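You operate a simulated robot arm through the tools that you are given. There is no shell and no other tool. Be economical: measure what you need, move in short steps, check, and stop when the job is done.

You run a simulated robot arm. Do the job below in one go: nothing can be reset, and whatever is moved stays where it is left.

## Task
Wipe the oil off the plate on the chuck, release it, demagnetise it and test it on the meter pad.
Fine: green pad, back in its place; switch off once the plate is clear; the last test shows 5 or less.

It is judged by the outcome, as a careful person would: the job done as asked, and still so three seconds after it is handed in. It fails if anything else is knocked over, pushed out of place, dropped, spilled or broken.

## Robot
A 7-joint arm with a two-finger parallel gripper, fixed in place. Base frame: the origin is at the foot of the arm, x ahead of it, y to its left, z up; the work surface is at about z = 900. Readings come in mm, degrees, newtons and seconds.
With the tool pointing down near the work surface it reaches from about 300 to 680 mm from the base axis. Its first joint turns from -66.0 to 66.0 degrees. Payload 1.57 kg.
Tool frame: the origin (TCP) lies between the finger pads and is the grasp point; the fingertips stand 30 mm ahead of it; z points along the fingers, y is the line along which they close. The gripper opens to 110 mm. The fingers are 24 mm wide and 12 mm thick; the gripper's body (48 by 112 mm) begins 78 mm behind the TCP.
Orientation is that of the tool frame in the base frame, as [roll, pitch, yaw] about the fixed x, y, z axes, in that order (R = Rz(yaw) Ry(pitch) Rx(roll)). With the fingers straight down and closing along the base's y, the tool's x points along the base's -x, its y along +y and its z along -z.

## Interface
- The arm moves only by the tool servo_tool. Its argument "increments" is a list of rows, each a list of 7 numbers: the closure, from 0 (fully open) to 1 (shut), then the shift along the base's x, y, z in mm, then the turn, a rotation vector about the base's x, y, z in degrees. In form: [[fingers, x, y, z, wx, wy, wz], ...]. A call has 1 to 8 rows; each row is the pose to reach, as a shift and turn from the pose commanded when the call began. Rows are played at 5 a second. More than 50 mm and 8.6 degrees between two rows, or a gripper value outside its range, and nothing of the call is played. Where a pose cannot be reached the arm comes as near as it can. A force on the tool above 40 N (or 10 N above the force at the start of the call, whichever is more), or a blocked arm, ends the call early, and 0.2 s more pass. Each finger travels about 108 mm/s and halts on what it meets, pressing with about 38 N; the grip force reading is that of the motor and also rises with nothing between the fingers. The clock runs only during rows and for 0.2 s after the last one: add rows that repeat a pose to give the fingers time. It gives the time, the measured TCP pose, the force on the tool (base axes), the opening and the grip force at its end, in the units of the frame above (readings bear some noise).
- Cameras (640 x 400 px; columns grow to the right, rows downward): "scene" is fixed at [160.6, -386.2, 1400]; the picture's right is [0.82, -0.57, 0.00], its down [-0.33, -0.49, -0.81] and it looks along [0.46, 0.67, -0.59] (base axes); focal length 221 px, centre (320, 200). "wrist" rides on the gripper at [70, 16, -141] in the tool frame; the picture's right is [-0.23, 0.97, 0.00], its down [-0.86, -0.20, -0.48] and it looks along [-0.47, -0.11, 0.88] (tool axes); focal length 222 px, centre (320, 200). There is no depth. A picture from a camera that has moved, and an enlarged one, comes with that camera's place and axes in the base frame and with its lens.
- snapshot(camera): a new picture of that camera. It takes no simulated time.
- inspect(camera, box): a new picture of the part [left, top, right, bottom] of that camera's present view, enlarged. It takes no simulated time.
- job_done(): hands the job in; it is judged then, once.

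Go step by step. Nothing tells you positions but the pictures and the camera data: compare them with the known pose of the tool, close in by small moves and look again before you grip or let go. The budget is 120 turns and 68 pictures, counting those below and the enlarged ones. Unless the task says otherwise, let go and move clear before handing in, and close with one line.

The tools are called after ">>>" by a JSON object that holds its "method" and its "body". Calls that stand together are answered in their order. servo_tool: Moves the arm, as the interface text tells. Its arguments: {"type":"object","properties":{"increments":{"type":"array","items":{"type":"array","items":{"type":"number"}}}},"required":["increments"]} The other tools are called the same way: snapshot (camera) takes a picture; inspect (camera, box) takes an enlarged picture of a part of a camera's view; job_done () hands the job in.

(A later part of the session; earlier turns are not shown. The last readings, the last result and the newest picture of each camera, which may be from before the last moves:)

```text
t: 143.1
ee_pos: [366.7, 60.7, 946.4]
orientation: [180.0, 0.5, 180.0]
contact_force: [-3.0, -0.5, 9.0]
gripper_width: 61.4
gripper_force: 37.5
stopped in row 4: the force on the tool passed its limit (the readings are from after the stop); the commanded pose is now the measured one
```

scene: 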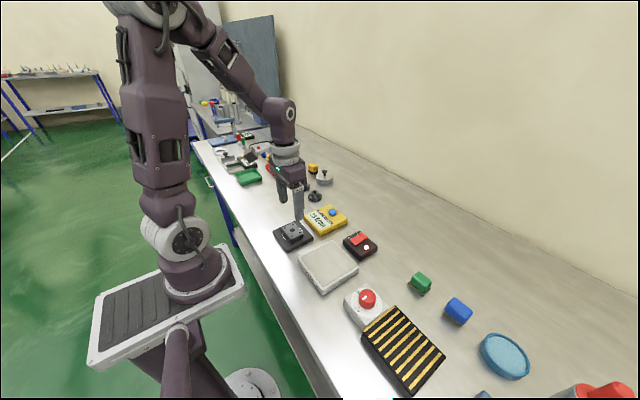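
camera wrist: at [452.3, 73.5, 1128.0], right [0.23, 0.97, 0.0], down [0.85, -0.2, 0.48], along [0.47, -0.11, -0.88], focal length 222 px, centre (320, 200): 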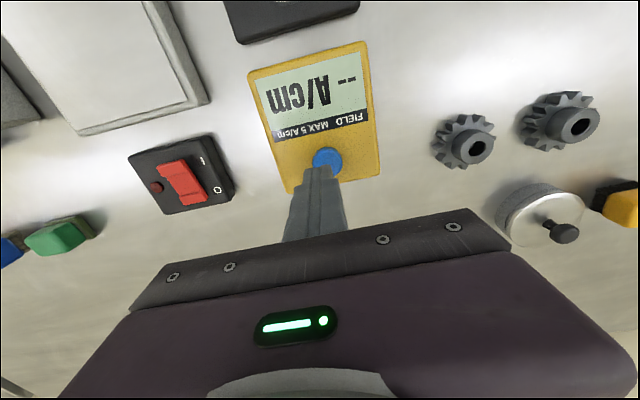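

One call was refused and the following one pressed the gripped plate lightly on the pad, stopping safely at the force limit. I'll open, rise back to the right grip height, regrip and look.

>>> {"method": "servo_tool", "body": {"increments": [[0.6, 0, 0, 1, 0, 0, 0], [0.45, 0, 0, 1.5, 0, 0, 0], [0.35, 0, 0, 3, 0, 0, 0], [0.35, 0, 0, 6, 0, 0, 0], [0.35, 0, 0, 6, 0, 0, 0], [0.5, 0, 0, 6, 0, 0, 0], [0.6, 0, 0, 6, 0, 0, 0], [0.6, 0, 0, 6, 0, 0, 0]]}}

>>> {"method": "inspect", "body": {"camera": "scene", "box": [260, 180, 388, 260]}}

```text
t: 144.8
ee_pos: [366.4, 60.6, 953.3]
orientation: [180.0, 0.6, 179.9]
contact_force: [1.0, 0.8, 8.7]
gripper_width: 61.7
gripper_force: 38.0
```

```text
5.00 times, centred on (324, 220) of scene
camera zoom: at [160.6, -386.2, 1400.0], right [0.82, -0.57, 0.0], down [-0.33, -0.49, -0.81], along [0.46, 0.67, -0.59], focal length 1106 px, centre (300, 100)
```

zoom: 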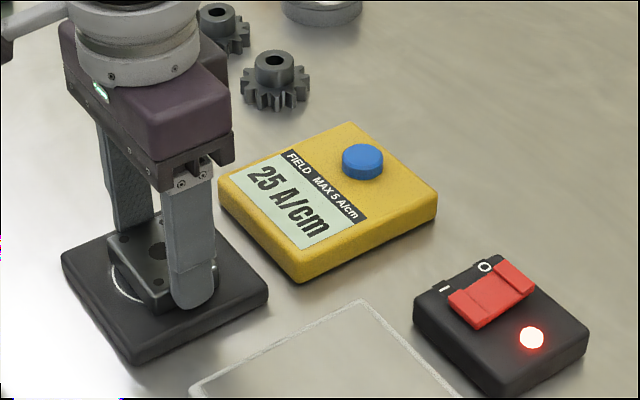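

All in order. I'll lift and carry it over to the block, levelling the slight pitch.

>>> {"method": "servo_tool", "body": {"increments": [[0.6, 0, 0, 10, 0, 0, 0], [0.6, 0, 0, 50, 0, 0.5, 0], [0.6, 0, 0, 90, 0, 0.5, 0], [0.6, 6, -38, 90, 0, 0.5, 0], [0.6, 12, -76, 90, 0, 0.5, 0], [0.6, 18, -115, 90, 0, 0.5, 0], [0.6, 23, -154, 90, 0, 0.5, 0], [0.6, 23, -154, 50, 0, 0.5, 0]]}}

```text
t: 146.7
ee_pos: [390.8, -95.0, 1000.4]
orientation: [-180.0, -0.2, -179.9]
contact_force: [0.3, 0.7, -4.7]
gripper_width: 61.8
gripper_force: 38.3
```

>>> {"method": "servo_tool", "body": {"increments": [[0.6, 0, 0, -20, 0, 0, 0], [0.6, 0, 0, -30, 0, 0, 0], [0.6, 0, 0, -34, 0, 0, 0], [0.6, 0, 0, -36, 0, 0, 0], [0.6, 0, 0, -37, 0, 0, 0], [0.6, 0, 0, -38, 0, 0, 0], [0.6, 0, 0, -38, 0, 0, 0]]}}

```text
t: 148.2
ee_pos: [389.2, -93.3, 963.6]
orientation: [-180.0, 0.1, -179.9]
contact_force: [-4.5, 1.8, 27.6]
gripper_width: 61.5
gripper_force: 38.0
```

In contact. I'll dwell, rise slowly, then draw away towards +y slowly all the way.

>>> {"method": "servo_tool", "body": {"increments": [[0.6, 0, 0, 1, 0, 0, 0], [0.6, 0, 0, 1, 0, 0, 0], [0.6, 0, 0, 1, 0, 0, 0], [0.6, 0, 0, 1, 0, 0, 0], [0.6, 0, 0, 1, 0, 0, 0], [0.6, 0, 0, 2, 0, 0, 0], [0.6, 0, 0, 3, 0, 0, 0], [0.6, 0, 0, 4, 0, 0, 0]]}}

>>> {"method": "servo_tool", "body": {"increments": [[0.6, 0, 0, 1, 0, 0, 0], [0.6, 0, 0, 2, 0, 0, 0], [0.6, 0, 0, 3, 0, 0, 0], [0.6, 0, 0, 4, 0, 0, 0], [0.6, 0, 0, 5, 0, 0, 0], [0.6, 0, 0, 6, 0, 0, 0], [0.6, 0, 0, 7, 0, 0, 0], [0.6, 0, 0, 8, 0, 0, 0]]}}

>>> {"method": "servo_tool", "body": {"increments": [[0.6, 0, 0, 1, 0, 0, 0], [0.6, 0, 0, 2, 0, 0, 0], [0.6, 0, 0, 3, 0, 0, 0], [0.6, 0, 0, 4, 0, 0, 0], [0.6, 0, 0, 5, 0, 0, 0], [0.6, 0, 0, 6, 0, 0, 0], [0.6, 0, 0, 7, 0, 0, 0], [0.6, 0, 0, 8, 0, 0, 0]]}}

>>> {"method": "servo_tool", "body": {"increments": [[0.6, 0, 0, 1.5, 0, 0, 0], [0.6, 0, 0, 3, 0, 0, 0], [0.6, 0, 0, 4.5, 0, 0, 0], [0.6, 0, 0, 6, 0, 0, 0], [0.6, 0, 0, 7.5, 0, 0, 0], [0.6, 0, 0, 9, 0, 0, 0], [0.6, 0, 0, 10.5, 0, 0, 0], [0.6, 0, 0, 12, 0, 0, 0]]}}

>>> {"method": "servo_tool", "body": {"increments": [[0.6, 0, 0, 1.5, 0, 0, 0], [0.6, 0, 0, 3, 0, 0, 0], [0.6, 0, 0, 4.5, 0, 0, 0], [0.6, 0, 0, 6, 0, 0, 0], [0.6, 0, 0, 7.5, 0, 0, 0], [0.6, 0, 0, 9, 0, 0, 0], [0.6, 0, 0, 10.5, 0, 0, 0], [0.6, 0, 0, 12, 0, 0, 0]]}}

>>> {"method": "servo_tool", "body": {"increments": [[0.6, 0, 0, 2, 0, 0, 0], [0.6, 0, 0, 4, 0, 0, 0], [0.6, 0, 0, 6, 0, 0, 0], [0.6, 0, 0, 8, 0, 0, 0], [0.6, 0, 0, 10, 0, 0, 0], [0.6, 0, 0, 12, 0, 0, 0], [0.6, 0, 0, 14, 0, 0, 0], [0.6, 0, 0, 16, 0, 0, 0]]}}

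>>> {"method": "servo_tool", "body": {"increments": [[0.6, 0, 0, 2, 0, 0, 0], [0.6, 0, 0, 4, 0, 0, 0], [0.6, 0, 0, 6, 0, 0, 0], [0.6, 0, 0, 8, 0, 0, 0], [0.6, 0, 0, 10, 0, 0, 0], [0.6, 0, 0, 12, 0, 0, 0], [0.6, 0, 0, 14, 0, 0, 0], [0.6, 0, 0, 16, 0, 0, 0]]}}

>>> {"method": "servo_tool", "body": {"increments": [[0.6, 0, 0, 2, 0, 0, 0], [0.6, 0, 0, 4, 0, 0, 0], [0.6, 0, 0, 6, 0, 0, 0], [0.6, 0, 0, 8, 0, 0, 0], [0.6, 0, 0, 10, 0, 0, 0], [0.6, 0, 0, 12, 0, 0, 0], [0.6, 0, 0, 14, 0, 0, 0], [0.6, 0, 0, 16, 0, 0, 0]]}}

>>> {"method": "servo_tool", "body": {"increments": [[0.6, 0, 1, 3, 0, 0, 0], [0.6, 0, 2, 6, 0, 0, 0], [0.6, 0, 4, 9, 0, 0, 0], [0.6, 0, 6, 12, 0, 0, 0], [0.6, 0, 8, 14, 0, 0, 0], [0.6, 0, 11, 16, 0, 0, 0], [0.6, 0, 14, 18, 0, 0, 0], [0.6, 0, 17, 20, 0, 0, 0]]}}

>>> {"method": "servo_tool", "body": {"increments": [[0.6, 0, 3, 2, 0, 0, 0], [0.6, 0, 6, 4, 0, 0, 0], [0.6, 0, 9, 6, 0, 0, 0], [0.6, 0, 12, 8, 0, 0, 0], [0.6, 0, 15, 10, 0, 0, 0], [0.6, 0, 18, 12, 0, 0, 0], [0.6, 0, 21, 14, 0, 0, 0], [0.6, 0, 24, 16, 0, 0, 0]]}}

>>> {"method": "servo_tool", "body": {"increments": [[0.6, 0, 4, 1, 0, 0, 0], [0.6, 0, 8, 2, 0, 0, 0], [0.6, 0, 12, 3, 0, 0, 0], [0.6, 0, 16, 4, 0, 0, 0], [0.6, 0, 20, 5, 0, 0, 0], [0.6, 0, 24, 6, 0, 0, 0], [0.6, 0, 28, 7, 0, 0, 0], [0.6, 0, 32, 8, 0, 0, 0]]}}

>>> {"method": "servo_tool", "body": {"increments": [[0.6, 0, 4, 0, 0, 0, 0], [0.6, 0, 8, 0, 0, 0, 0], [0.6, 0, 12, 0, 0, 0, 0], [0.6, 0, 16, 0, 0, 0, 0], [0.6, 0, 20, 0, 0, 0, 0], [0.6, 0, 24, 0, 0, 0, 0], [0.6, 0, 28, 0, 0, 0, 0], [0.6, 0, 32, 0, 0, 0, 0]]}}

>>> {"method": "servo_tool", "body": {"increments": [[0.6, 0, 4, 0, 0, 0, 0], [0.6, 0, 8, 0, 0, 0, 0], [0.6, 0, 12, 0, 0, 0, 0], [0.6, 0, 16, 0, 0, 0, 0], [0.6, 0, 20, 0, 0, 0, 0], [0.6, 0, 24, 0, 0, 0, 0], [0.6, 0, 28, 0, 0, 0, 0], [0.6, 0, 32, 0, 0, 0, 0]]}}

>>> {"method": "servo_tool", "body": {"increments": [[0.6, 0, 5, 0, 0, 0, 0], [0.6, 0, 10, 0, 0, 0, 0], [0.6, 0, 15, 0, 0, 0, 0], [0.6, 0, 20, 0, 0, 0, 0], [0.6, 0, 25, 0, 0, 0, 0], [0.6, 0, 30, 0, 0, 0, 0], [0.6, 0, 35, 0, 0, 0, 0], [0.6, 0, 40, 0, 0, 0, 0]]}}

>>> {"method": "servo_tool", "body": {"increments": [[0.6, 0, 6, 0, 0, 0, 0], [0.6, 0, 12, 0, 0, 0, 0], [0.6, 0, 18, 0, 0, 0, 0], [0.6, 0, 24, 0, 0, 0, 0], [0.6, 0, 30, 0, 0, 0, 0], [0.6, 0, 36, 0, 0, 0, 0], [0.6, 0, 42, 0, 0, 0, 0], [0.6, 0, 48, 0, 0, 0, 0]]}}

>>> {"method": "servo_tool", "body": {"increments": [[0.6, 0, 8, 0, 0, 0, 0], [0.6, 0, 16, 0, 0, 0, 0], [0.6, 0, 24, 0, 0, 0, 0], [0.6, 0, 32, 0, 0, 0, 0], [0.6, 0, 40, 0, 0, 0, 0], [0.6, 0, 48, 0, 0, 0, 0], [0.6, 0, 56, 0, 0, 0, 0], [0.6, 0, 64, 0, 0, 0, 0]]}}

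>>> {"method": "servo_tool", "body": {"increments": [[0.6, 0, 8, 0, 0, 0, 0], [0.6, 0, 16, 0, 0, 0, 0], [0.6, 0, 24, 0, 0, 0, 0], [0.6, 0, 34, -10, 0, 0, 0], [0.6, 0, 34, -20, 0, 0, 0], [0.6, 0, 34, -32, 0, 0, 0], [0.6, 0, 34, -44, 0, 0, 0], [0.6, 0, 34, -56, 0, 0, 0]]}}

```text
t: 150.1
ee_pos: [389.1, -93.2, 967.5]
orientation: [-180.0, -0.2, 179.9]
contact_force: [0.1, -0.3, -3.3]
gripper_width: 61.4
gripper_force: 37.9
```

```text
t: 151.8
ee_pos: [388.2, -94.2, 975.7]
orientation: [179.9, -0.1, -180.0]
contact_force: [0.1, -1.0, -3.8]
gripper_width: 61.9
gripper_force: 37.5
```

```text
t: 153.7
ee_pos: [388.4, -93.2, 984.1]
orientation: [-179.9, 0.0, 180.0]
contact_force: [0.3, -0.3, -3.1]
gripper_width: 61.1
gripper_force: 38.1
```

```text
t: 155.4
ee_pos: [389.2, -93.4, 996.4]
orientation: [-179.9, 0.0, -179.9]
contact_force: [0.6, -0.4, -3.6]
gripper_width: 61.4
gripper_force: 37.9
```

```text
t: 157.2
ee_pos: [389.4, -92.6, 1007.3]
orientation: [-180.0, -0.1, 180.0]
contact_force: [0.5, 0.1, -5.0]
gripper_width: 61.8
gripper_force: 37.7
```

```text
t: 159.1
ee_pos: [388.9, -93.1, 1023.9]
orientation: [-180.0, -0.1, -180.0]
contact_force: [-0.1, -0.1, -3.3]
gripper_width: 61.5
gripper_force: 38.2
```

```text
t: 160.8
ee_pos: [388.7, -92.7, 1038.1]
orientation: [180.0, -0.1, 180.0]
contact_force: [-0.4, 0.0, -3.6]
gripper_width: 61.6
gripper_force: 37.4
```

```text
t: 162.7
ee_pos: [388.8, -92.5, 1056.6]
orientation: [-179.9, 0.1, 180.0]
contact_force: [-0.2, 0.7, -3.0]
gripper_width: 61.6
gripper_force: 38.0
```

```text
t: 164.4
ee_pos: [389.9, -75.9, 1076.1]
orientation: [-180.0, 0.1, -180.0]
contact_force: [-0.3, 0.2, -4.3]
gripper_width: 61.8
gripper_force: 38.3
```

```text
t: 166.2
ee_pos: [390.3, -52.1, 1091.8]
orientation: [180.0, 0.0, -180.0]
contact_force: [-0.6, 0.4, -3.5]
gripper_width: 61.6
gripper_force: 37.8
```

```text
t: 168.1
ee_pos: [388.2, -18.8, 1099.7]
orientation: [180.0, 0.0, -180.0]
contact_force: [0.6, -0.6, -3.5]
gripper_width: 61.6
gripper_force: 37.7
```

```text
t: 169.8
ee_pos: [390.5, 12.0, 1099.3]
orientation: [179.9, 0.0, -180.0]
contact_force: [-0.9, -0.1, -3.5]
gripper_width: 61.8
gripper_force: 38.0
```

```text
t: 171.7
ee_pos: [389.0, 44.6, 1098.8]
orientation: [-180.0, 0.0, 180.0]
contact_force: [0.4, 0.2, -4.6]
gripper_width: 61.4
gripper_force: 38.4
```

```text
t: 173.4
ee_pos: [390.1, 85.1, 1099.4]
orientation: [179.9, -0.1, -179.9]
contact_force: [-0.4, -0.3, -4.0]
gripper_width: 61.6
gripper_force: 37.9
```

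```text
t: 175.2
ee_pos: [389.0, 132.7, 1099.5]
orientation: [-180.0, 0.0, -180.0]
contact_force: [-0.3, 0.2, -4.4]
gripper_width: 61.6
gripper_force: 38.2
```

```text
t: 177.1
ee_pos: [389.7, 196.5, 1100.0]
orientation: [179.9, 0.1, -180.0]
contact_force: [0.2, -0.9, -3.4]
gripper_width: 61.7
gripper_force: 37.9
```

```text
t: 178.8
ee_pos: [387.8, 229.5, 1044.9]
orientation: [-179.9, 0.1, -180.0]
contact_force: [-0.7, 0.4, -3.8]
gripper_width: 61.9
gripper_force: 38.0
```

Over 330 mm away, with empty table below. I'll lower the plate to the table.

>>> {"method": "servo_tool", "body": {"increments": [[0.6, 0, 0, -40, 0, 0, 0], [0.6, 0, 0, -75, 0, 0, 0], [0.6, 0, 0, -95, 0, 0, 0], [0.6, 0, 0, -104, 0, 0, 0], [0.6, 0, 0, -106, 0, 0, 0], [0.6, 0, 0, -106, 0, 0, 0]]}}

>>> {"method": "servo_tool", "body": {"increments": [[0.6, 0, 0, -1, 0, 0, 0], [0.6, 0, 0, -2, 0, 0, 0], [0.6, 0, 0, -3, 0, 0, 0], [0.6, 0, 0, -3.5, 0, 0, 0], [0.6, 0, 0, -3.5, 0, 0, 0]]}}

```text
t: 180.2
ee_pos: [390.0, 230.9, 937.3]
orientation: [180.0, 0.0, -179.9]
contact_force: [0.5, -0.3, -3.9]
gripper_width: 61.7
gripper_force: 38.2
```

```text
t: 181.4
ee_pos: [389.8, 229.4, 935.7]
orientation: [180.0, 0.1, 180.0]
contact_force: [-2.0, -5.3, 33.2]
gripper_width: 61.6
gripper_force: 38.0
```

Seated. I'll release, rise, and go switch off.

>>> {"method": "servo_tool", "body": {"increments": [[0.6, 0, 0, 1.7, 0, 0, 0], [0.4, 0, 0, 1.7, 0, 0, 0], [0.27, 0, 0, 1.7, 0, 0, 0], [0.27, 0, 0, 1.7, 0, 0, 0], [0.27, 0, 0, 35, 0, 0, 0], [0.27, 0, 0, 80, 0, 0, 0], [0.27, 0, 0, 120, 0, 0, 0], [0.5, 15, -35, 120, 0, 0, 0]]}}

>>> {"method": "servo_tool", "body": {"increments": [[0.8, 18, -38, 0, 0, 0, 0], [1, 36, -77, 0, 0, 0, 0], [1, 54, -116, 0, 0, 0, 0], [1, 72, -155, 0, 0, 0, 0], [1, 90, -194, 0, 0, 0, 0], [1, 108, -233, 0, 0, 0, 0], [1, 125, -271, 0, 0, 0, 0], [1, 125, -271, -30, 0, 0, 0]]}}

```text
t: 183.2
ee_pos: [404.6, 197.4, 1055.6]
orientation: [180.0, 0.0, -180.0]
contact_force: [-0.1, 0.1, 0.8]
gripper_width: 55.1
gripper_force: 0.0
```

```text
t: 185.1
ee_pos: [528.3, -77.1, 1024.7]
orientation: [179.9, 0.1, -180.0]
contact_force: [-0.6, 0.0, -1.0]
gripper_width: 0.0
gripper_force: 21.3
```

>>> {"method": "servo_tool", "body": {"increments": [[1, 1, 0, -30, 0, 0, 0], [1, 1, 0, -52, 0, 0, 0], [1, 1, 0, -56, 0, 0, 0], [1, 1, 0, -58, 0, 0, 0], [1, 1, 0, -60, 0, 0, 0], [1, 1, 0, -62, 0, 0, 0], [1, 1, 0, -62, 0, 0, 0]]}}

>>> {"method": "servo_tool", "body": {"increments": [[1, 0, 0, 40, 0, 0, 0], [1, 0, 0, 85, 0, 0, 0], [1, -16, 36, 100, 0, 0, 0], [1, -34, 75, 100, 0, 0, 0], [1, -52, 114, 100, 0, 0, 0], [0.8, -70, 153, 100, 0, 0, 0], [0.5, -88, 192, 100, 0, 0, 0], [0.27, -106, 231, 100, 0, 0, 0]]}}

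>>> {"method": "snapshot", "body": {"camera": "scene"}}

```text
t: 186.7
ee_pos: [529.4, -75.9, 961.7]
orientation: [-180.0, 0.0, 179.9]
contact_force: [0.1, 0.5, 1.6]
gripper_width: 0.1
gripper_force: 21.6
```

```text
t: 188.4
ee_pos: [423.7, 155.1, 1061.5]
orientation: [-180.0, 0.0, 179.9]
contact_force: [0.6, -0.3, -0.4]
gripper_width: 80.1
gripper_force: 0.0
```

```text
6 pictures are left
```

scene: 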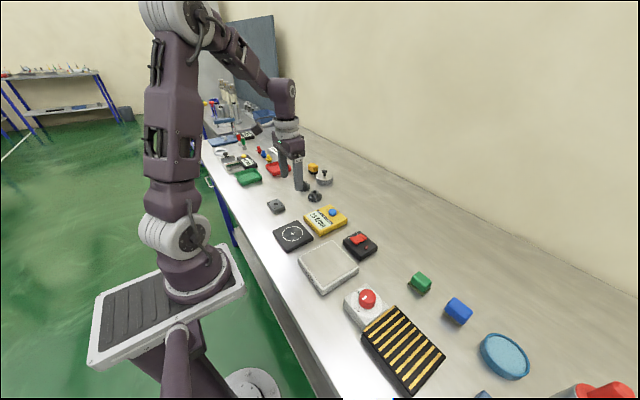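

The demagnetiser is off and the plate lies safely at (389,230). I'll pick it up and take it to the meter pad.

>>> {"method": "servo_tool", "body": {"increments": [[0.27, -17, 37, 0, 0, 0, 0], [0.27, -34, 74.5, 0, 0, 0, 0], [0.27, -34, 74.5, -45, 0, 0, 0], [0.27, -34, 74.5, -90, 0, 0, 0], [0.27, -34, 74.5, -115, 0, 0, 0], [0.27, -34, 74.5, -124, 0, 0, 0], [0.27, -34, 74.5, -124, 0, 0, 0]]}}

>>> {"method": "servo_tool", "body": {"increments": [[0.4, 0, 0, 0, 0, 0, 0], [0.55, 0, 0, 0, 0, 0, 0], [0.6, 0, 0, 0, 0, 0, 0], [0.6, 0, 0, 0, 0, 0, 0]]}}

```text
t: 190.1
ee_pos: [389.6, 229.5, 937.5]
orientation: [-180.0, 0.0, 180.0]
contact_force: [0.2, -0.3, -0.3]
gripper_width: 80.6
gripper_force: 0.0
```

```text
t: 191.1
ee_pos: [389.1, 228.8, 937.9]
orientation: [180.0, 0.0, 180.0]
contact_force: [-0.4, 0.2, 0.2]
gripper_width: 61.6
gripper_force: 38.2
```

>>> {"method": "servo_tool", "body": {"increments": [[0.6, 0, 0, 15, 0, 0, 0], [0.6, 0, 0, 55, 0, 0, 0], [0.6, 0, 0, 90, 0, 0, 0], [0.6, -6, -42, 90, 0, 0, 0], [0.6, -12, -84, 90, 0, 0, 0], [0.6, -18, -126, 90, 0, 0, 0], [0.6, -23, -168, 90, 0, 0, 0], [0.6, -23, -168, 60, 0, 0, 0]]}}

>>> {"method": "servo_tool", "body": {"increments": [[0.6, 0, 0, -20, 0, 0, 0], [0.6, 0, 0, -34, 0, 0, 0], [0.6, 0, 0, -38, 0, 0, 0], [0.6, 0, 0, -40, 0, 0, 0], [0.6, 0, 0, -40, 0, 0, 0]]}}

```text
t: 192.8
ee_pos: [367.3, 60.5, 998.6]
orientation: [-180.0, 0.1, -179.8]
contact_force: [0.2, -0.2, -3.6]
gripper_width: 61.6
gripper_force: 37.7
```

```text
t: 194.1
ee_pos: [367.0, 61.1, 957.4]
orientation: [180.0, -0.2, -179.9]
contact_force: [0.3, 0.8, -3.9]
gripper_width: 61.8
gripper_force: 38.1
```

>>> {"method": "servo_tool", "body": {"increments": [[0.6, 0, 0, -0.7, 0, 0, 0], [0.6, 0, 0, -1.4, 0, 0, 0], [0.6, 0, 0, -2, 0, 0, 0], [0.6, 0, 0, -2.6, 0, 0, 0], [0.6, 0, 0, -2.6, 0, 0, 0]]}}

```text
t: 195.2
ee_pos: [367.7, 60.6, 956.9]
orientation: [180.0, 0.0, 180.0]
contact_force: [-1.1, 0.1, -3.1]
gripper_width: 61.6
gripper_force: 38.2
```

>>> {"method": "servo_tool", "body": {"increments": [[0.6, 0, 0, -0.7, 0, 0, 0], [0.6, 0, 0, -1.3, 0, 0, 0], [0.6, 0, 0, -1.9, 0, 0, 0], [0.6, 0, 0, -1.9, 0, 0, 0]]}}

```text
t: 196.2
ee_pos: [367.3, 61.4, 954.3]
orientation: [180.0, 0.0, -180.0]
contact_force: [-0.5, 0.5, -4.3]
gripper_width: 61.7
gripper_force: 37.8
```

>>> {"method": "servo_tool", "body": {"increments": [[0.6, 0, 0, -0.7, 0, 0, 0], [0.6, 0, 0, -1.3, 0, 0, 0], [0.6, 0, 0, -1.9, 0, 0, 0], [0.6, 0, 0, -1.9, 0, 0, 0]]}}

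```text
t: 197.2
ee_pos: [366.8, 62.5, 951.9]
orientation: [179.9, 0.1, 180.0]
contact_force: [2.3, -2.9, 33.7]
gripper_width: 61.5
gripper_force: 37.7
```

Seated. I'll release, rise, and go to the meter button.

>>> {"method": "servo_tool", "body": {"increments": [[0.6, 0, 0, 1.7, 0, 0, 0], [0.4, 0, 0, 1.7, 0, 0, 0], [0.27, 0, 0, 1.7, 0, 0, 0], [0.27, 0, 0, 1.7, 0, 0, 0], [0.27, 0, 0, 35, 0, 0, 0], [0.27, 0, 0, 75, 0, 0, 0], [0.5, 30, 1, 90, 0, 0, 0], [0.8, 70, 2, 90, 0, 0, 0]]}}

>>> {"method": "servo_tool", "body": {"increments": [[1, 40, 0, 0, 0, 0, 0], [1, 83, 0, 0, 0, 0, 0], [1, 83, 0, 0, 0, 0, 0], [1, 83, 0, -40, 0, 0, 0], [1, 83, 0, -66, 0, 0, 0], [1, 83, 0, -70, 0, 0, 0], [1, 83, 0, -70, 0, 0, 0]]}}

>>> {"method": "inspect", "body": {"camera": "scene", "box": [260, 180, 388, 260]}}

```text
t: 199.1
ee_pos: [438.8, 62.1, 1041.0]
orientation: [180.0, -0.1, 179.9]
contact_force: [-0.2, -0.4, 0.2]
gripper_width: 21.9
gripper_force: 0.0
```

```text
t: 200.7
ee_pos: [520.2, 65.2, 973.1]
orientation: [180.0, 0.1, 180.0]
contact_force: [0.5, -0.3, 0.9]
gripper_width: 0.0
gripper_force: 21.1
```

```text
5.00 times, centred on (324, 220) of scene
camera zoom: at [160.6, -386.2, 1400.0], right [0.82, -0.57, 0.0], down [-0.33, -0.49, -0.81], along [0.46, 0.67, -0.59], focal length 1106 px, centre (300, 100)
```

zoom: 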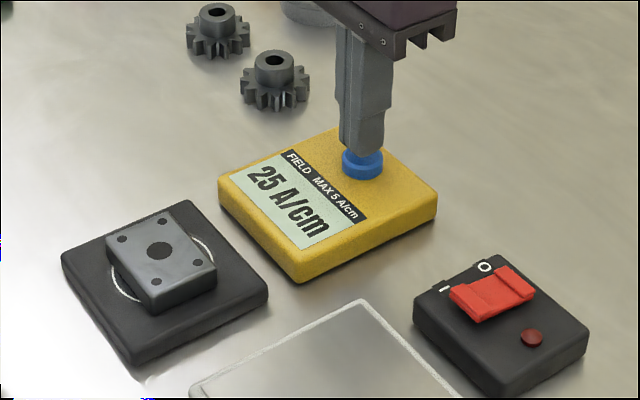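

>>> {"method": "servo_tool", "body": {"increments": [[1, 0, 0, -4, 0, 0, 0], [1, 0, 0, -8, 0, 0, 0], [1, 0, 0, -10, 0, 0, 0], [1, 0, 0, -11.5, 0, 0, 0], [1, 0, 0, -11.5, 0, 0, 0]]}}

>>> {"method": "inspect", "body": {"camera": "scene", "box": [260, 180, 388, 260]}}

```text
t: 201.8
ee_pos: [519.0, 64.2, 960.6]
orientation: [-180.0, 0.0, -179.9]
contact_force: [-0.9, -0.9, 3.0]
gripper_width: 0.0
gripper_force: 21.4
```

```text
5.00 times, centred on (324, 220) of scene
camera zoom: at [160.6, -386.2, 1400.0], right [0.82, -0.57, 0.0], down [-0.33, -0.49, -0.81], along [0.46, 0.67, -0.59], focal length 1106 px, centre (300, 100)
```

zoom: 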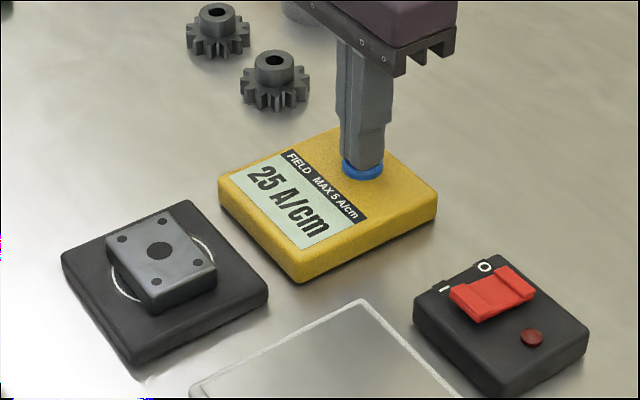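

It still reads 25, so distance at switch-off isn't the cause; the vertical lift near the block is likely too steep in field. Next attempt: longer dwell, then slide the plate very slowly sideways off the block along +y. Switching on first and fetching the plate.

>>> {"method": "servo_tool", "body": {"increments": [[1, 0, 0, 30, 0, 0, 0], [1, 0, 0, 79, 0, 0, 0], [1, -7, -35, 79, 0, 0, 0], [1, -14, -70, 79, 0, 0, 0], [1, -21, -105, 79, 0, 0, 0], [1, -27, -141, 79, 0, 0, 0], [1, -27, -141, 35, 0, 0, 0], [1, -27, -141, 10, 0, 0, 0]]}}

>>> {"method": "servo_tool", "body": {"increments": [[1, 0, 0, -4, 0, 0, 0], [1, 0, 0, -6, 0, 0, 0], [1, 0, 0, -7, 0, 0, 0], [1, 0, 0, -8, 0, 0, 0], [1, 0, 0, -8.5, 0, 0, 0], [1, 0, 0, -8.5, 0, 0, 0]]}}

>>> {"method": "servo_tool", "body": {"increments": [[1, 0, 0, 45, 0, 0, 0], [1, 0, 0, 90, 0, 0, 0], [0.7, -25, 28, 98, 0, 0, 0], [0.4, -50, 56, 98, 0, 0, 0], [0.27, -75, 84, 98, 0, 0, 0], [0.27, -100, 112, 98, 0, 0, 0], [0.27, -126, 138, 98, 0, 0, 0], [0.27, -126, 138, 78, 0, 0, 0]]}}

```text
t: 203.7
ee_pos: [493.2, -80.1, 971.1]
orientation: [179.9, 0.0, -180.0]
contact_force: [0.0, -0.1, 0.3]
gripper_width: 0.0
gripper_force: 21.0
```

```text
t: 205.1
ee_pos: [493.6, -76.9, 961.9]
orientation: [-180.0, 0.1, -180.0]
contact_force: [-2.1, 1.9, 4.9]
gripper_width: 0.1
gripper_force: 21.5
```

```text
t: 206.8
ee_pos: [366.7, 61.1, 1040.1]
orientation: [-180.0, -0.1, -179.9]
contact_force: [0.7, 0.6, -0.3]
gripper_width: 80.2
gripper_force: 0.0
```

>>> {"method": "servo_tool", "body": {"increments": [[0.27, 0, 0, -40, 0, 0, 0], [0.27, 0, 0, -75, 0, 0, 0], [0.27, 0, 0, -84, 0, 0, 0], [0.27, 0, 0, -86, 0, 0, 0], [0.45, 0, 0, -86, 0, 0, 0], [0.6, 0, 0, -86, 0, 0, 0], [0.6, 0, 0, -86, 0, 0, 0]]}}

>>> {"method": "servo_tool", "body": {"increments": [[0.6, 0, 0, 10, 0, 0, 0], [0.6, 0, 0, 50, 0, 0, 0], [0.6, 0, 0, 90, 0, 0, 0], [0.6, 6, -38, 90, 0, 0, 0], [0.6, 12, -76, 90, 0, 0, 0], [0.6, 18, -115, 90, 0, 0, 0], [0.6, 23, -154, 90, 0, 0, 0], [0.6, 23, -154, 50, 0, 0, 0]]}}

```text
t: 208.4
ee_pos: [367.5, 59.4, 953.9]
orientation: [-180.0, 0.0, 180.0]
contact_force: [-1.0, 0.5, -0.7]
gripper_width: 61.5
gripper_force: 38.3
```

```text
t: 210.2
ee_pos: [390.8, -94.8, 1003.4]
orientation: [179.9, 0.0, 180.0]
contact_force: [0.4, 0.1, -3.9]
gripper_width: 61.6
gripper_force: 38.1
```

>>> {"method": "servo_tool", "body": {"increments": [[0.6, 0, 0, -20, 0, 0, 0], [0.6, 0, 0, -30, 0, 0, 0], [0.6, 0, 0, -34, 0, 0, 0], [0.6, 0, 0, -36, 0, 0, 0], [0.6, 0, 0, -37, 0, 0, 0], [0.6, 0, 0, -37.5, 0, 0, 0], [0.6, 0, 0, -37.5, 0, 0, 0]]}}

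>>> {"method": "servo_tool", "body": {"increments": [[0.6, 0, 0, -0.4, 0, 0, 0], [0.6, 0, 0, -0.8, 0, 0, 0], [0.6, 0, 0, -1.2, 0, 0, 0], [0.6, 0, 0, -1.2, 0, 0, 0]]}}

```text
t: 211.8
ee_pos: [390.4, -94.1, 965.7]
orientation: [179.9, 0.0, -180.0]
contact_force: [-0.1, 0.3, -3.8]
gripper_width: 61.7
gripper_force: 37.9
```

```text
t: 212.8
ee_pos: [391.0, -93.3, 965.7]
orientation: [179.9, 0.1, -180.0]
contact_force: [-4.4, -0.1, 32.6]
gripper_width: 61.9
gripper_force: 37.6
```

Contact made. I'll ease to a hair's gap, dwell about 5 s, then begin sliding in +y at about 2 mm/s.

>>> {"method": "servo_tool", "body": {"increments": [[0.6, 0, 0, 0.3, 0, 0, 0], [0.6, 0, 0, 0.6, 0, 0, 0], [0.6, 0, 0, 0.9, 0, 0, 0], [0.6, 0, 0, 1.1, 0, 0, 0], [0.6, 0, 0, 1.2, 0, 0, 0], [0.6, 0, 0, 1.3, 0, 0, 0], [0.6, 0, 0, 1.3, 0, 0, 0], [0.6, 0, 0, 1.3, 0, 0, 0]]}}

>>> {"method": "servo_tool", "body": {"increments": [[0.6, 0, 0, 0, 0, 0, 0], [0.6, 0, 0, 0, 0, 0, 0], [0.6, 0, 0, 0, 0, 0, 0], [0.6, 0, 0, 0, 0, 0, 0], [0.6, 0, 0, 0, 0, 0, 0], [0.6, 0, 0, 0, 0, 0, 0], [0.6, 0, 0, 0, 0, 0, 0], [0.6, 0, 0, 0, 0, 0, 0]]}}

>>> {"method": "servo_tool", "body": {"increments": [[0.6, 0, 0, 0, 0, 0, 0], [0.6, 0, 0, 0, 0, 0, 0], [0.6, 0, 0, 0, 0, 0, 0], [0.6, 0, 0, 0, 0, 0, 0], [0.6, 0, 0, 0, 0, 0, 0], [0.6, 0, 0, 0, 0, 0, 0], [0.6, 0, 0, 0, 0, 0, 0], [0.6, 0, 0, 0, 0, 0, 0]]}}

>>> {"method": "servo_tool", "body": {"increments": [[0.6, 0, 0.4, 0, 0, 0, 0], [0.6, 0, 0.8, 0, 0, 0, 0], [0.6, 0, 1.2, 0, 0, 0, 0], [0.6, 0, 1.6, 0, 0, 0, 0], [0.6, 0, 2, 0, 0, 0, 0], [0.6, 0, 2.4, 0, 0, 0, 0], [0.6, 0, 2.8, 0, 0, 0, 0], [0.6, 0, 3.2, 0, 0, 0, 0]]}}

>>> {"method": "servo_tool", "body": {"increments": [[0.6, 0, 0.4, 0, 0, 0, 0], [0.6, 0, 0.8, 0, 0, 0, 0], [0.6, 0, 1.2, 0, 0, 0, 0], [0.6, 0, 1.6, 0, 0, 0, 0], [0.6, 0, 2, 0, 0, 0, 0], [0.6, 0, 2.4, 0, 0, 0, 0], [0.6, 0, 2.8, 0, 0, 0, 0], [0.6, 0, 3.2, 0, 0, 0, 0]]}}

>>> {"method": "servo_tool", "body": {"increments": [[0.6, 0, 0.4, 0, 0, 0, 0], [0.6, 0, 0.8, 0, 0, 0, 0], [0.6, 0, 1.2, 0, 0, 0, 0], [0.6, 0, 1.6, 0, 0, 0, 0], [0.6, 0, 2, 0, 0, 0, 0], [0.6, 0, 2.4, 0, 0, 0, 0], [0.6, 0, 2.8, 0, 0, 0, 0], [0.6, 0, 3.2, 0, 0, 0, 0]]}}

>>> {"method": "servo_tool", "body": {"increments": [[0.6, 0, 0.4, 0, 0, 0, 0], [0.6, 0, 0.8, 0, 0, 0, 0], [0.6, 0, 1.2, 0, 0, 0, 0], [0.6, 0, 1.6, 0, 0, 0, 0], [0.6, 0, 2, 0, 0, 0, 0], [0.6, 0, 2.4, 0, 0, 0, 0], [0.6, 0, 2.8, 0, 0, 0, 0], [0.6, 0, 3.2, 0, 0, 0, 0]]}}

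>>> {"method": "servo_tool", "body": {"increments": [[0.6, 0, 0.4, 0, 0, 0, 0], [0.6, 0, 0.8, 0, 0, 0, 0], [0.6, 0, 1.2, 0, 0, 0, 0], [0.6, 0, 1.6, 0, 0, 0, 0], [0.6, 0, 2, 0, 0, 0, 0], [0.6, 0, 2.4, 0, 0, 0, 0], [0.6, 0, 2.8, 0, 0, 0, 0], [0.6, 0, 3.2, 0, 0, 0, 0]]}}

>>> {"method": "servo_tool", "body": {"increments": [[0.6, 0, 0.4, 0, 0, 0, 0], [0.6, 0, 0.8, 0, 0, 0, 0], [0.6, 0, 1.2, 0, 0, 0, 0], [0.6, 0, 1.6, 0, 0, 0, 0], [0.6, 0, 2, 0, 0, 0, 0], [0.6, 0, 2.4, 0, 0, 0, 0], [0.6, 0, 2.8, 0, 0, 0, 0], [0.6, 0, 3.2, 0, 0, 0, 0]]}}

>>> {"method": "servo_tool", "body": {"increments": [[0.6, 0, 0.4, 0, 0, 0, 0], [0.6, 0, 0.8, 0, 0, 0, 0], [0.6, 0, 1.2, 0, 0, 0, 0], [0.6, 0, 1.6, 0, 0, 0, 0], [0.6, 0, 2, 0, 0, 0, 0], [0.6, 0, 2.4, 0, 0, 0, 0], [0.6, 0, 2.8, 0, 0, 0, 0], [0.6, 0, 3.2, 0, 0, 0, 0]]}}

>>> {"method": "servo_tool", "body": {"increments": [[0.6, 0, 0.4, 0, 0, 0, 0], [0.6, 0, 0.8, 0, 0, 0, 0], [0.6, 0, 1.2, 0, 0, 0, 0], [0.6, 0, 1.6, 0, 0, 0, 0], [0.6, 0, 2, 0, 0, 0, 0], [0.6, 0, 2.4, 0, 0, 0, 0], [0.6, 0, 2.8, 0, 0, 0, 0], [0.6, 0, 3.2, 0, 0, 0, 0]]}}

>>> {"method": "servo_tool", "body": {"increments": [[0.6, 0, 0.4, 0, 0, 0, 0], [0.6, 0, 0.8, 0, 0, 0, 0], [0.6, 0, 1.2, 0, 0, 0, 0], [0.6, 0, 1.6, 0, 0, 0, 0], [0.6, 0, 2, 0, 0, 0, 0], [0.6, 0, 2.4, 0, 0, 0, 0], [0.6, 0, 2.8, 0, 0, 0, 0], [0.6, 0, 3.2, 0, 0, 0, 0]]}}

>>> {"method": "servo_tool", "body": {"increments": [[0.6, 0, 0.4, 0, 0, 0, 0], [0.6, 0, 0.8, 0, 0, 0, 0], [0.6, 0, 1.2, 0, 0, 0, 0], [0.6, 0, 1.6, 0, 0, 0, 0], [0.6, 0, 2, 0, 0, 0, 0], [0.6, 0, 2.4, 0, 0, 0, 0], [0.6, 0, 2.8, 0, 0, 0, 0], [0.6, 0, 3.2, 0, 0, 0, 0]]}}

```text
t: 214.7
ee_pos: [390.7, -93.1, 965.9]
orientation: [179.9, 0.0, -179.9]
contact_force: [0.6, 0.9, -3.9]
gripper_width: 61.6
gripper_force: 38.0
```

```text
t: 216.4
ee_pos: [391.4, -92.6, 967.5]
orientation: [-180.0, 0.0, -180.0]
contact_force: [-0.1, -1.1, -3.7]
gripper_width: 61.6
gripper_force: 38.1
```

```text
t: 218.2
ee_pos: [391.0, -91.8, 966.2]
orientation: [180.0, -0.1, -179.9]
contact_force: [0.3, -0.3, -3.4]
gripper_width: 61.4
gripper_force: 37.8
```

```text
t: 220.1
ee_pos: [390.2, -90.5, 966.7]
orientation: [-179.9, 0.0, 180.0]
contact_force: [0.3, -0.1, -4.1]
gripper_width: 61.7
gripper_force: 38.1
```

```text
t: 221.8
ee_pos: [390.8, -87.5, 965.9]
orientation: [-180.0, 0.0, -180.0]
contact_force: [-0.2, 0.2, -2.9]
gripper_width: 61.6
gripper_force: 38.1
```

```text
t: 223.7
ee_pos: [390.8, -83.4, 967.3]
orientation: [-179.9, 0.0, 180.0]
contact_force: [-0.5, 0.8, -3.8]
gripper_width: 61.7
gripper_force: 38.2
```

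```text
t: 225.4
ee_pos: [389.5, -80.8, 966.9]
orientation: [-180.0, -0.1, -179.9]
contact_force: [0.3, 0.0, -3.7]
gripper_width: 61.3
gripper_force: 38.0
```

```text
t: 227.2
ee_pos: [390.5, -77.9, 966.7]
orientation: [-180.0, 0.0, -179.9]
contact_force: [-0.3, -0.6, -4.0]
gripper_width: 61.5
gripper_force: 38.1
```

```text
t: 229.1
ee_pos: [389.0, -73.8, 966.9]
orientation: [-179.9, -0.1, 179.9]
contact_force: [0.3, -0.5, -4.3]
gripper_width: 61.7
gripper_force: 38.1
```

```text
t: 230.8
ee_pos: [390.4, -71.6, 967.1]
orientation: [-179.9, 0.1, -180.0]
contact_force: [0.7, -0.5, -3.7]
gripper_width: 61.5
gripper_force: 38.0
```

```text
t: 232.7
ee_pos: [389.7, -68.4, 966.1]
orientation: [179.9, 0.0, 179.9]
contact_force: [-0.5, -1.1, -4.3]
gripper_width: 61.5
gripper_force: 38.2
```

```text
t: 234.4
ee_pos: [390.6, -62.9, 966.7]
orientation: [-179.9, 0.0, 180.0]
contact_force: [0.2, -0.4, -4.0]
gripper_width: 61.8
gripper_force: 37.6
```

```text
t: 236.2
ee_pos: [389.6, -61.7, 966.5]
orientation: [-180.0, 0.0, 179.9]
contact_force: [0.4, 0.1, -3.8]
gripper_width: 61.6
gripper_force: 37.9
```

Sliding smoothly. Continuing slowly past the block's edge.

>>> {"method": "servo_tool", "body": {"increments": [[0.6, 0, 0.5, 0, 0, 0, 0], [0.6, 0, 1, 0, 0, 0, 0], [0.6, 0, 1.5, 0, 0, 0, 0], [0.6, 0, 2, 0, 0, 0, 0], [0.6, 0, 2.5, 0, 0, 0, 0], [0.6, 0, 3, 0, 0, 0, 0], [0.6, 0, 3.5, 0, 0, 0, 0], [0.6, 0, 4, 0, 0, 0, 0]]}}

>>> {"method": "servo_tool", "body": {"increments": [[0.6, 0, 0.5, 0, 0, 0, 0], [0.6, 0, 1, 0, 0, 0, 0], [0.6, 0, 1.5, 0, 0, 0, 0], [0.6, 0, 2, 0, 0, 0, 0], [0.6, 0, 2.5, 0, 0, 0, 0], [0.6, 0, 3, 0, 0, 0, 0], [0.6, 0, 3.5, 0, 0, 0, 0], [0.6, 0, 4, 0, 0, 0, 0]]}}

>>> {"method": "servo_tool", "body": {"increments": [[0.6, 0, 0.5, 0, 0, 0, 0], [0.6, 0, 1, 0, 0, 0, 0], [0.6, 0, 1.5, 0, 0, 0, 0], [0.6, 0, 2, 0, 0, 0, 0], [0.6, 0, 2.5, 0, 0, 0, 0], [0.6, 0, 3, 0, 0, 0, 0], [0.6, 0, 3.5, 0, 0, 0, 0], [0.6, 0, 4, 0, 0, 0, 0]]}}

>>> {"method": "servo_tool", "body": {"increments": [[0.6, 0, 0.5, 0, 0, 0, 0], [0.6, 0, 1, 0, 0, 0, 0], [0.6, 0, 1.5, 0, 0, 0, 0], [0.6, 0, 2, 0, 0, 0, 0], [0.6, 0, 2.5, 0, 0, 0, 0], [0.6, 0, 3, 0, 0, 0, 0], [0.6, 0, 3.5, 0, 0, 0, 0], [0.6, 0, 4, 0, 0, 0, 0]]}}

>>> {"method": "servo_tool", "body": {"increments": [[0.6, 0, 0.5, 0, 0, 0, 0], [0.6, 0, 1, 0, 0, 0, 0], [0.6, 0, 1.5, 0, 0, 0, 0], [0.6, 0, 2, 0, 0, 0, 0], [0.6, 0, 2.5, 0, 0, 0, 0], [0.6, 0, 3, 0, 0, 0, 0], [0.6, 0, 3.5, 0, 0, 0, 0], [0.6, 0, 4, 0, 0, 0, 0]]}}

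>>> {"method": "servo_tool", "body": {"increments": [[0.6, 0, 0.5, 0, 0, 0, 0], [0.6, 0, 1, 0, 0, 0, 0], [0.6, 0, 1.5, 0, 0, 0, 0], [0.6, 0, 2, 0, 0, 0, 0], [0.6, 0, 2.5, 0, 0, 0, 0], [0.6, 0, 3, 0, 0, 0, 0], [0.6, 0, 3.5, 0, 0, 0, 0], [0.6, 0, 4, 0, 0, 0, 0]]}}

>>> {"method": "servo_tool", "body": {"increments": [[0.6, 0, 0.5, 0, 0, 0, 0], [0.6, 0, 1, 0, 0, 0, 0], [0.6, 0, 1.5, 0, 0, 0, 0], [0.6, 0, 2, 0, 0, 0, 0], [0.6, 0, 2.5, 0, 0, 0, 0], [0.6, 0, 3, 0, 0, 0, 0], [0.6, 0, 3.5, 0, 0, 0, 0], [0.6, 0, 4, 0, 0, 0, 0]]}}

>>> {"method": "servo_tool", "body": {"increments": [[0.6, 0, 0.5, 0, 0, 0, 0], [0.6, 0, 1, 0, 0, 0, 0], [0.6, 0, 1.5, 0, 0, 0, 0], [0.6, 0, 2, 0, 0, 0, 0], [0.6, 0, 2.5, 0, 0, 0, 0], [0.6, 0, 3, 0, 0, 0, 0], [0.6, 0, 3.5, 0, 0, 0, 0], [0.6, 0, 4, 0, 0, 0, 0]]}}

>>> {"method": "servo_tool", "body": {"increments": [[0.6, 0, 0.5, 0, 0, 0, 0], [0.6, 0, 1, 0, 0, 0, 0], [0.6, 0, 1.5, 0, 0, 0, 0], [0.6, 0, 2, 0, 0, 0, 0], [0.6, 0, 2.5, 0, 0, 0, 0], [0.6, 0, 3, 0, 0, 0, 0], [0.6, 0, 3.5, 0, 0, 0, 0], [0.6, 0, 4, 0, 0, 0, 0]]}}

>>> {"method": "servo_tool", "body": {"increments": [[0.6, 0, 0.5, 0, 0, 0, 0], [0.6, 0, 1, 0, 0, 0, 0], [0.6, 0, 1.5, 0, 0, 0, 0], [0.6, 0, 2, 0, 0, 0, 0], [0.6, 0, 2.5, 0, 0, 0, 0], [0.6, 0, 3, 0, 0, 0, 0], [0.6, 0, 3.5, 0, 0, 0, 0], [0.6, 0, 4, 0, 0, 0, 0]]}}

>>> {"method": "servo_tool", "body": {"increments": [[0.6, 0, 0.5, 0, 0, 0, 0], [0.6, 0, 1, 0, 0, 0, 0], [0.6, 0, 1.5, 0, 0, 0, 0], [0.6, 0, 2, 0, 0, 0, 0], [0.6, 0, 2.5, 0, 0, 0, 0], [0.6, 0, 3, 0, 0, 0, 0], [0.6, 0, 3.5, 0, 0, 0, 0], [0.6, 0, 4, 0, 0, 0, 0]]}}

>>> {"method": "servo_tool", "body": {"increments": [[0.6, 0, 0.5, 0, 0, 0, 0], [0.6, 0, 1, 0, 0, 0, 0], [0.6, 0, 1.5, 0, 0, 0, 0], [0.6, 0, 2, 0, 0, 0, 0], [0.6, 0, 2.5, 0, 0, 0, 0], [0.6, 0, 3, 0, 0, 0, 0], [0.6, 0, 3.5, 0, 0, 0, 0], [0.6, 0, 4, 0, 0, 0, 0]]}}

>>> {"method": "servo_tool", "body": {"increments": [[0.6, 0, 0.7, 0, 0, 0, 0], [0.6, 0, 1.4, 0, 0, 0, 0], [0.6, 0, 2.1, 0, 0, 0, 0], [0.6, 0, 2.8, 0, 0, 0, 0], [0.6, 0, 3.5, 0, 0, 0, 0], [0.6, 0, 4.2, 0, 0, 0, 0], [0.6, 0, 4.9, 0, 0, 0, 0], [0.6, 0, 5.6, 0, 0, 0, 0]]}}

>>> {"method": "servo_tool", "body": {"increments": [[0.6, 0, 0.7, 0, 0, 0, 0], [0.6, 0, 1.4, 0, 0, 0, 0], [0.6, 0, 2.1, 0, 0, 0, 0], [0.6, 0, 2.8, 0, 0, 0, 0], [0.6, 0, 3.5, 0, 0, 0, 0], [0.6, 0, 4.2, 0, 0, 0, 0], [0.6, 0, 4.9, 0, 0, 0, 0], [0.6, 0, 5.6, 0, 0, 0, 0]]}}

>>> {"method": "servo_tool", "body": {"increments": [[0.6, 0, 0.7, 0, 0, 0, 0], [0.6, 0, 1.4, 0, 0, 0, 0], [0.6, 0, 2.1, 0, 0, 0, 0], [0.6, 0, 2.8, 0, 0, 0, 0], [0.6, 0, 3.5, 0, 0, 0, 0], [0.6, 0, 4.2, 0, 0, 0, 0], [0.6, 0, 4.9, 0, 0, 0, 0], [0.6, 0, 5.6, 0, 0, 0, 0]]}}

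>>> {"method": "servo_tool", "body": {"increments": [[0.6, 0, 0.7, 0, 0, 0, 0], [0.6, 0, 1.4, 0, 0, 0, 0], [0.6, 0, 2.1, 0, 0, 0, 0], [0.6, 0, 2.8, 0, 0, 0, 0], [0.6, 0, 3.5, 0, 0, 0, 0], [0.6, 0, 4.2, 0, 0, 0, 0], [0.6, 0, 4.9, 0, 0, 0, 0], [0.6, 0, 5.6, 0, 0, 0, 0]]}}

```text
t: 238.1
ee_pos: [389.6, -58.0, 965.9]
orientation: [-180.0, -0.1, 180.0]
contact_force: [0.0, -0.2, -3.4]
gripper_width: 61.7
gripper_force: 38.0
```

```text
t: 239.8
ee_pos: [389.9, -53.6, 967.4]
orientation: [-179.9, -0.1, 179.9]
contact_force: [-0.5, -0.6, -4.0]
gripper_width: 61.8
gripper_force: 38.1
```

```text
t: 241.7
ee_pos: [390.4, -49.8, 968.8]
orientation: [-179.9, 0.0, -180.0]
contact_force: [0.6, -0.2, -3.5]
gripper_width: 61.5
gripper_force: 38.0
```

```text
t: 243.4
ee_pos: [390.3, -46.1, 967.2]
orientation: [-180.0, 0.0, 180.0]
contact_force: [0.0, 0.2, -3.9]
gripper_width: 61.7
gripper_force: 37.8
```

```text
t: 245.2
ee_pos: [390.0, -40.5, 966.8]
orientation: [179.9, 0.1, 179.9]
contact_force: [-0.7, -1.4, -4.4]
gripper_width: 61.8
gripper_force: 37.6
```

```text
t: 247.1
ee_pos: [389.7, -37.6, 966.8]
orientation: [180.0, 0.0, 180.0]
contact_force: [-0.5, -0.1, -3.7]
gripper_width: 61.5
gripper_force: 38.1
```

```text
t: 248.8
ee_pos: [390.0, -33.9, 967.2]
orientation: [-179.9, 0.1, -179.9]
contact_force: [0.1, 0.5, -2.8]
gripper_width: 61.4
gripper_force: 38.6
```

```text
t: 250.7
ee_pos: [390.4, -29.3, 967.2]
orientation: [179.9, 0.0, 180.0]
contact_force: [-1.0, -0.2, -3.6]
gripper_width: 61.7
gripper_force: 37.9
```

```text
t: 252.4
ee_pos: [390.2, -24.5, 965.5]
orientation: [-179.9, 0.1, -180.0]
contact_force: [-0.3, -0.2, -3.1]
gripper_width: 61.6
gripper_force: 38.1
```

```text
t: 254.2
ee_pos: [390.9, -21.8, 967.2]
orientation: [180.0, -0.1, -180.0]
contact_force: [-1.2, 0.7, -3.5]
gripper_width: 61.5
gripper_force: 38.2
```

```text
t: 256.1
ee_pos: [389.7, -17.9, 966.2]
orientation: [-179.9, -0.1, -180.0]
contact_force: [0.1, -0.4, -3.2]
gripper_width: 61.6
gripper_force: 37.5
```

```text
t: 257.9
ee_pos: [390.7, -13.3, 967.1]
orientation: [-180.0, -0.1, 180.0]
contact_force: [-0.9, 0.2, -4.0]
gripper_width: 61.4
gripper_force: 38.3
```

```text
t: 259.6
ee_pos: [389.8, -7.5, 966.0]
orientation: [180.0, 0.0, 179.9]
contact_force: [0.2, 0.9, -3.5]
gripper_width: 61.7
gripper_force: 37.7
```

```text
t: 261.4
ee_pos: [390.5, -2.5, 966.2]
orientation: [179.9, 0.0, 180.0]
contact_force: [0.2, 0.1, -3.6]
gripper_width: 61.4
gripper_force: 38.4
```

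```text
t: 263.2
ee_pos: [391.8, 3.3, 966.3]
orientation: [179.9, -0.1, -179.9]
contact_force: [0.5, -0.2, -3.7]
gripper_width: 61.7
gripper_force: 38.1
```

```text
t: 265.1
ee_pos: [389.4, 8.1, 965.9]
orientation: [180.0, 0.0, 179.9]
contact_force: [0.4, -0.4, -3.8]
gripper_width: 61.5
gripper_force: 37.9
```

Now 100 mm out. Continuing at about 5 mm/s to above the pad.

>>> {"method": "servo_tool", "body": {"increments": [[0.6, -0.5, 1, 0, 0, 0, 0], [0.6, -1, 2, 0, 0, 0, 0], [0.6, -1.5, 3, 0, 0, 0, 0], [0.6, -2, 4, 0, 0, 0, 0], [0.6, -2.5, 5, 0, 0, 0, 0], [0.6, -3, 6, 0, 0, 0, 0], [0.6, -3.5, 7, 0, 0, 0, 0], [0.6, -4, 8, 0, 0, 0, 0]]}}

>>> {"method": "servo_tool", "body": {"increments": [[0.6, -0.5, 1, 0, 0, 0, 0], [0.6, -1, 2, 0, 0, 0, 0], [0.6, -1.5, 3, 0, 0, 0, 0], [0.6, -2, 4, 0, 0, 0, 0], [0.6, -2.5, 5, 0, 0, 0, 0], [0.6, -3, 6, 0, 0, 0, 0], [0.6, -3.5, 7, 0, 0, 0, 0], [0.6, -4, 8, 0, 0, 0, 0]]}}

>>> {"method": "servo_tool", "body": {"increments": [[0.6, -0.5, 1, 0, 0, 0, 0], [0.6, -1, 2, 0, 0, 0, 0], [0.6, -1.5, 3, 0, 0, 0, 0], [0.6, -2, 4, 0, 0, 0, 0], [0.6, -2.5, 5, 0, 0, 0, 0], [0.6, -3, 6, 0, 0, 0, 0], [0.6, -3.5, 7, 0, 0, 0, 0], [0.6, -4, 8, 0, 0, 0, 0]]}}

>>> {"method": "servo_tool", "body": {"increments": [[0.6, -0.5, 1, 0, 0, 0, 0], [0.6, -1, 2, 0, 0, 0, 0], [0.6, -1.5, 3, 0, 0, 0, 0], [0.6, -2, 4, 0, 0, 0, 0], [0.6, -2.5, 5, 0, 0, 0, 0], [0.6, -3, 6, 0, 0, 0, 0], [0.6, -3.5, 7, 0, 0, 0, 0], [0.6, -4, 8, 0, 0, 0, 0]]}}

>>> {"method": "servo_tool", "body": {"increments": [[0.6, -0.5, 1, 0, 0, 0, 0], [0.6, -1, 2, 0, 0, 0, 0], [0.6, -1.5, 3, 0, 0, 0, 0], [0.6, -2, 4, 0, 0, 0, 0], [0.6, -2.5, 5, 0, 0, 0, 0], [0.6, -3, 6, 0, 0, 0, 0], [0.6, -3.5, 7, 0, 0, 0, 0], [0.6, -4, 8, 0, 0, 0, 0]]}}

>>> {"method": "servo_tool", "body": {"increments": [[0.6, -0.5, 1, 0, 0, 0, 0], [0.6, -1, 2, 0, 0, 0, 0], [0.6, -1.5, 3, 0, 0, 0, 0], [0.6, -2, 5, 0, 0, 0, 0], [0.6, -2.5, 7, 0, 0, 0, 0], [0.6, -3, 9, 0, 0, 0, 0], [0.6, -3.5, 11, 0, 0, 0, 0], [0.6, -4, 12.5, 0, 0, 0, 0]]}}

>>> {"method": "servo_tool", "body": {"increments": [[0.6, 0, 0, -2, 0, 0, 0], [0.6, 0, 0, -4, 0, 0, 0], [0.6, 0, 0, -6, 0, 0, 0], [0.6, 0, 0, -8, 0, 0, 0], [0.6, 0, 0, -9.5, 0, 0, 0], [0.6, 0, 0, -10.5, 0, 0, 0], [0.6, 0, 0, -10.5, 0, 0, 0]]}}

```text
t: 266.9
ee_pos: [385.2, 17.2, 967.0]
orientation: [-180.0, -0.2, 179.9]
contact_force: [0.0, 0.9, -3.7]
gripper_width: 61.7
gripper_force: 38.2
```

```text
t: 268.6
ee_pos: [382.1, 25.0, 967.5]
orientation: [180.0, 0.0, -180.0]
contact_force: [-0.4, -0.2, -2.7]
gripper_width: 61.4
gripper_force: 38.1
```

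```text
t: 270.4
ee_pos: [378.7, 34.3, 967.0]
orientation: [180.0, 0.1, -180.0]
contact_force: [0.2, -0.3, -3.7]
gripper_width: 61.5
gripper_force: 37.5
```

```text
t: 272.2
ee_pos: [374.2, 40.9, 966.9]
orientation: [180.0, 0.0, -180.0]
contact_force: [-0.4, -0.6, -2.7]
gripper_width: 61.7
gripper_force: 37.6
```

```text
t: 274.1
ee_pos: [370.1, 49.4, 966.8]
orientation: [180.0, 0.0, 179.9]
contact_force: [-0.4, 0.6, -4.0]
gripper_width: 61.5
gripper_force: 38.0
```

```text
t: 275.9
ee_pos: [367.4, 61.8, 965.8]
orientation: [-180.0, 0.1, -180.0]
contact_force: [0.1, 0.4, -3.7]
gripper_width: 61.7
gripper_force: 37.9
```

```text
t: 277.4
ee_pos: [365.5, 60.6, 955.7]
orientation: [180.0, 0.0, -180.0]
contact_force: [0.6, 0.2, -4.1]
gripper_width: 61.5
gripper_force: 39.1
```

>>> {"method": "servo_tool", "body": {"increments": [[0.6, 0, 0, -0.6, 0, 0, 0], [0.6, 0, 0, -1.2, 0, 0, 0], [0.6, 0, 0, -1.8, 0, 0, 0], [0.6, 0, 0, -1.8, 0, 0, 0]]}}

```text
t: 278.4
ee_pos: [366.7, 62.0, 953.6]
orientation: [180.0, -0.1, 180.0]
contact_force: [-2.0, 0.5, 9.4]
gripper_width: 61.8
gripper_force: 37.7
```

Seated. I'll release, rise, switch off, then go test.

>>> {"method": "servo_tool", "body": {"increments": [[0.6, 0, 0, 0.4, 0, 0, 0], [0.4, 0, 0, 0.4, 0, 0, 0], [0.27, 0, 0, 0.4, 0, 0, 0], [0.27, 0, 0, 0.4, 0, 0, 0], [0.27, 0, 0, 30, 0, 0, 0], [0.27, 0, 0, 70, 0, 0, 0], [0.4, 0, 0, 107, 0, 0, 0], [0.4, 0, 0, 107, 0, 0, 0]]}}

>>> {"method": "servo_tool", "body": {"increments": [[0.6, 27, -23, 0, 0, 0, 0], [0.8, 54, -46, 0, 0, 0, 0], [1, 81, -69, 0, 0, 0, 0], [1, 108, -92, 0, 0, 0, 0], [1, 135, -115, 0, 0, 0, 0], [1, 163, -138.5, 0, 0, 0, 0], [1, 163, -138.5, -40, 0, 0, 0], [1, 163, -138.5, -40, 0, 0, 0]]}}

```text
t: 280.2
ee_pos: [366.5, 61.2, 1061.5]
orientation: [-180.0, 0.0, -180.0]
contact_force: [0.2, -0.8, -0.6]
gripper_width: 66.1
gripper_force: 0.0
```

```text
t: 282.1
ee_pos: [526.8, -75.9, 1021.5]
orientation: [-180.0, 0.0, 180.0]
contact_force: [-0.3, -0.7, -0.4]
gripper_width: 0.1
gripper_force: 20.9
```

>>> {"method": "servo_tool", "body": {"increments": [[1, 1, 0, -30, 0, 0, 0], [1, 1, 0, -49, 0, 0, 0], [1, 1, 0, -53, 0, 0, 0], [1, 1, 0, -55, 0, 0, 0], [1, 1, 0, -57, 0, 0, 0], [1, 1, 0, -58.5, 0, 0, 0], [1, 1, 0, -58.5, 0, 0, 0]]}}

>>> {"method": "servo_tool", "body": {"increments": [[1, 0, 0, 40, 0, 0, 0], [1, -2, 30, 60, 0, 0, 0], [1, -5, 65, 60, 0, 0, 0], [1, -8, 105, 60, 0, 0, 0], [1, -10, 141, 60, 0, 0, 0], [1, -10, 141, 25, 0, 0, 0], [1, -10, 141, 12, 0, 0, 0], [1, -10, 141, 8, 0, 0, 0]]}}

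>>> {"method": "servo_tool", "body": {"increments": [[1, 0, 0, -4, 0, 0, 0], [1, 0, 0, -7, 0, 0, 0], [1, 0, 0, -8.5, 0, 0, 0], [1, 0, 0, -10, 0, 0, 0], [1, 0, 0, -10, 0, 0, 0]]}}

>>> {"method": "inspect", "body": {"camera": "scene", "box": [260, 180, 388, 260]}}

```text
t: 283.6
ee_pos: [529.4, -76.8, 963.8]
orientation: [180.0, 0.0, -180.0]
contact_force: [0.2, 1.4, -0.1]
gripper_width: 0.0
gripper_force: 21.7
```

```text
t: 285.4
ee_pos: [520.1, 64.5, 971.9]
orientation: [-180.0, -0.1, -179.9]
contact_force: [0.6, 0.6, -0.4]
gripper_width: 0.2
gripper_force: 21.5
```

```text
t: 286.6
ee_pos: [520.7, 63.3, 961.4]
orientation: [-180.0, -0.1, -179.9]
contact_force: [0.6, -1.0, 3.5]
gripper_width: 0.1
gripper_force: 21.2
```

```text
5.00 times, centred on (324, 220) of scene
camera zoom: at [160.6, -386.3, 1400.0], right [0.82, -0.57, 0.0], down [-0.33, -0.49, -0.81], along [0.46, 0.67, -0.59], focal length 1106 px, centre (300, 100)
```

zoom: 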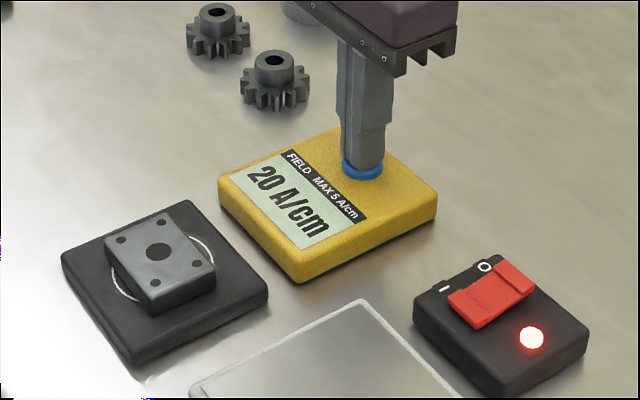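

The reading fell to 20 (the off-press did not latch this time, so the block is still on). Progress is per pass, so I'll work the plate harder: several passes in and out of the field, in two orientations, ending with a slow withdrawal.

>>> {"method": "servo_tool", "body": {"increments": [[1, 0, 0, 30, 0, 0, 0], [1, 0, 0, 79, 0, 0, 0], [0.8, -38, -1, 79, 0, 0, 0], [0.5, -77, -2, 79, 0, 0, 0], [0.27, -115, -3, 79, 0, 0, 0], [0.27, -153, -3, 79, 0, 0, 0], [0.27, -153, -3, 79, 0, 0, 0]]}}

```text
t: 288.2
ee_pos: [365.4, 59.3, 1038.2]
orientation: [-180.0, 0.0, 180.0]
contact_force: [0.2, -0.9, -0.5]
gripper_width: 80.3
gripper_force: 0.0
```

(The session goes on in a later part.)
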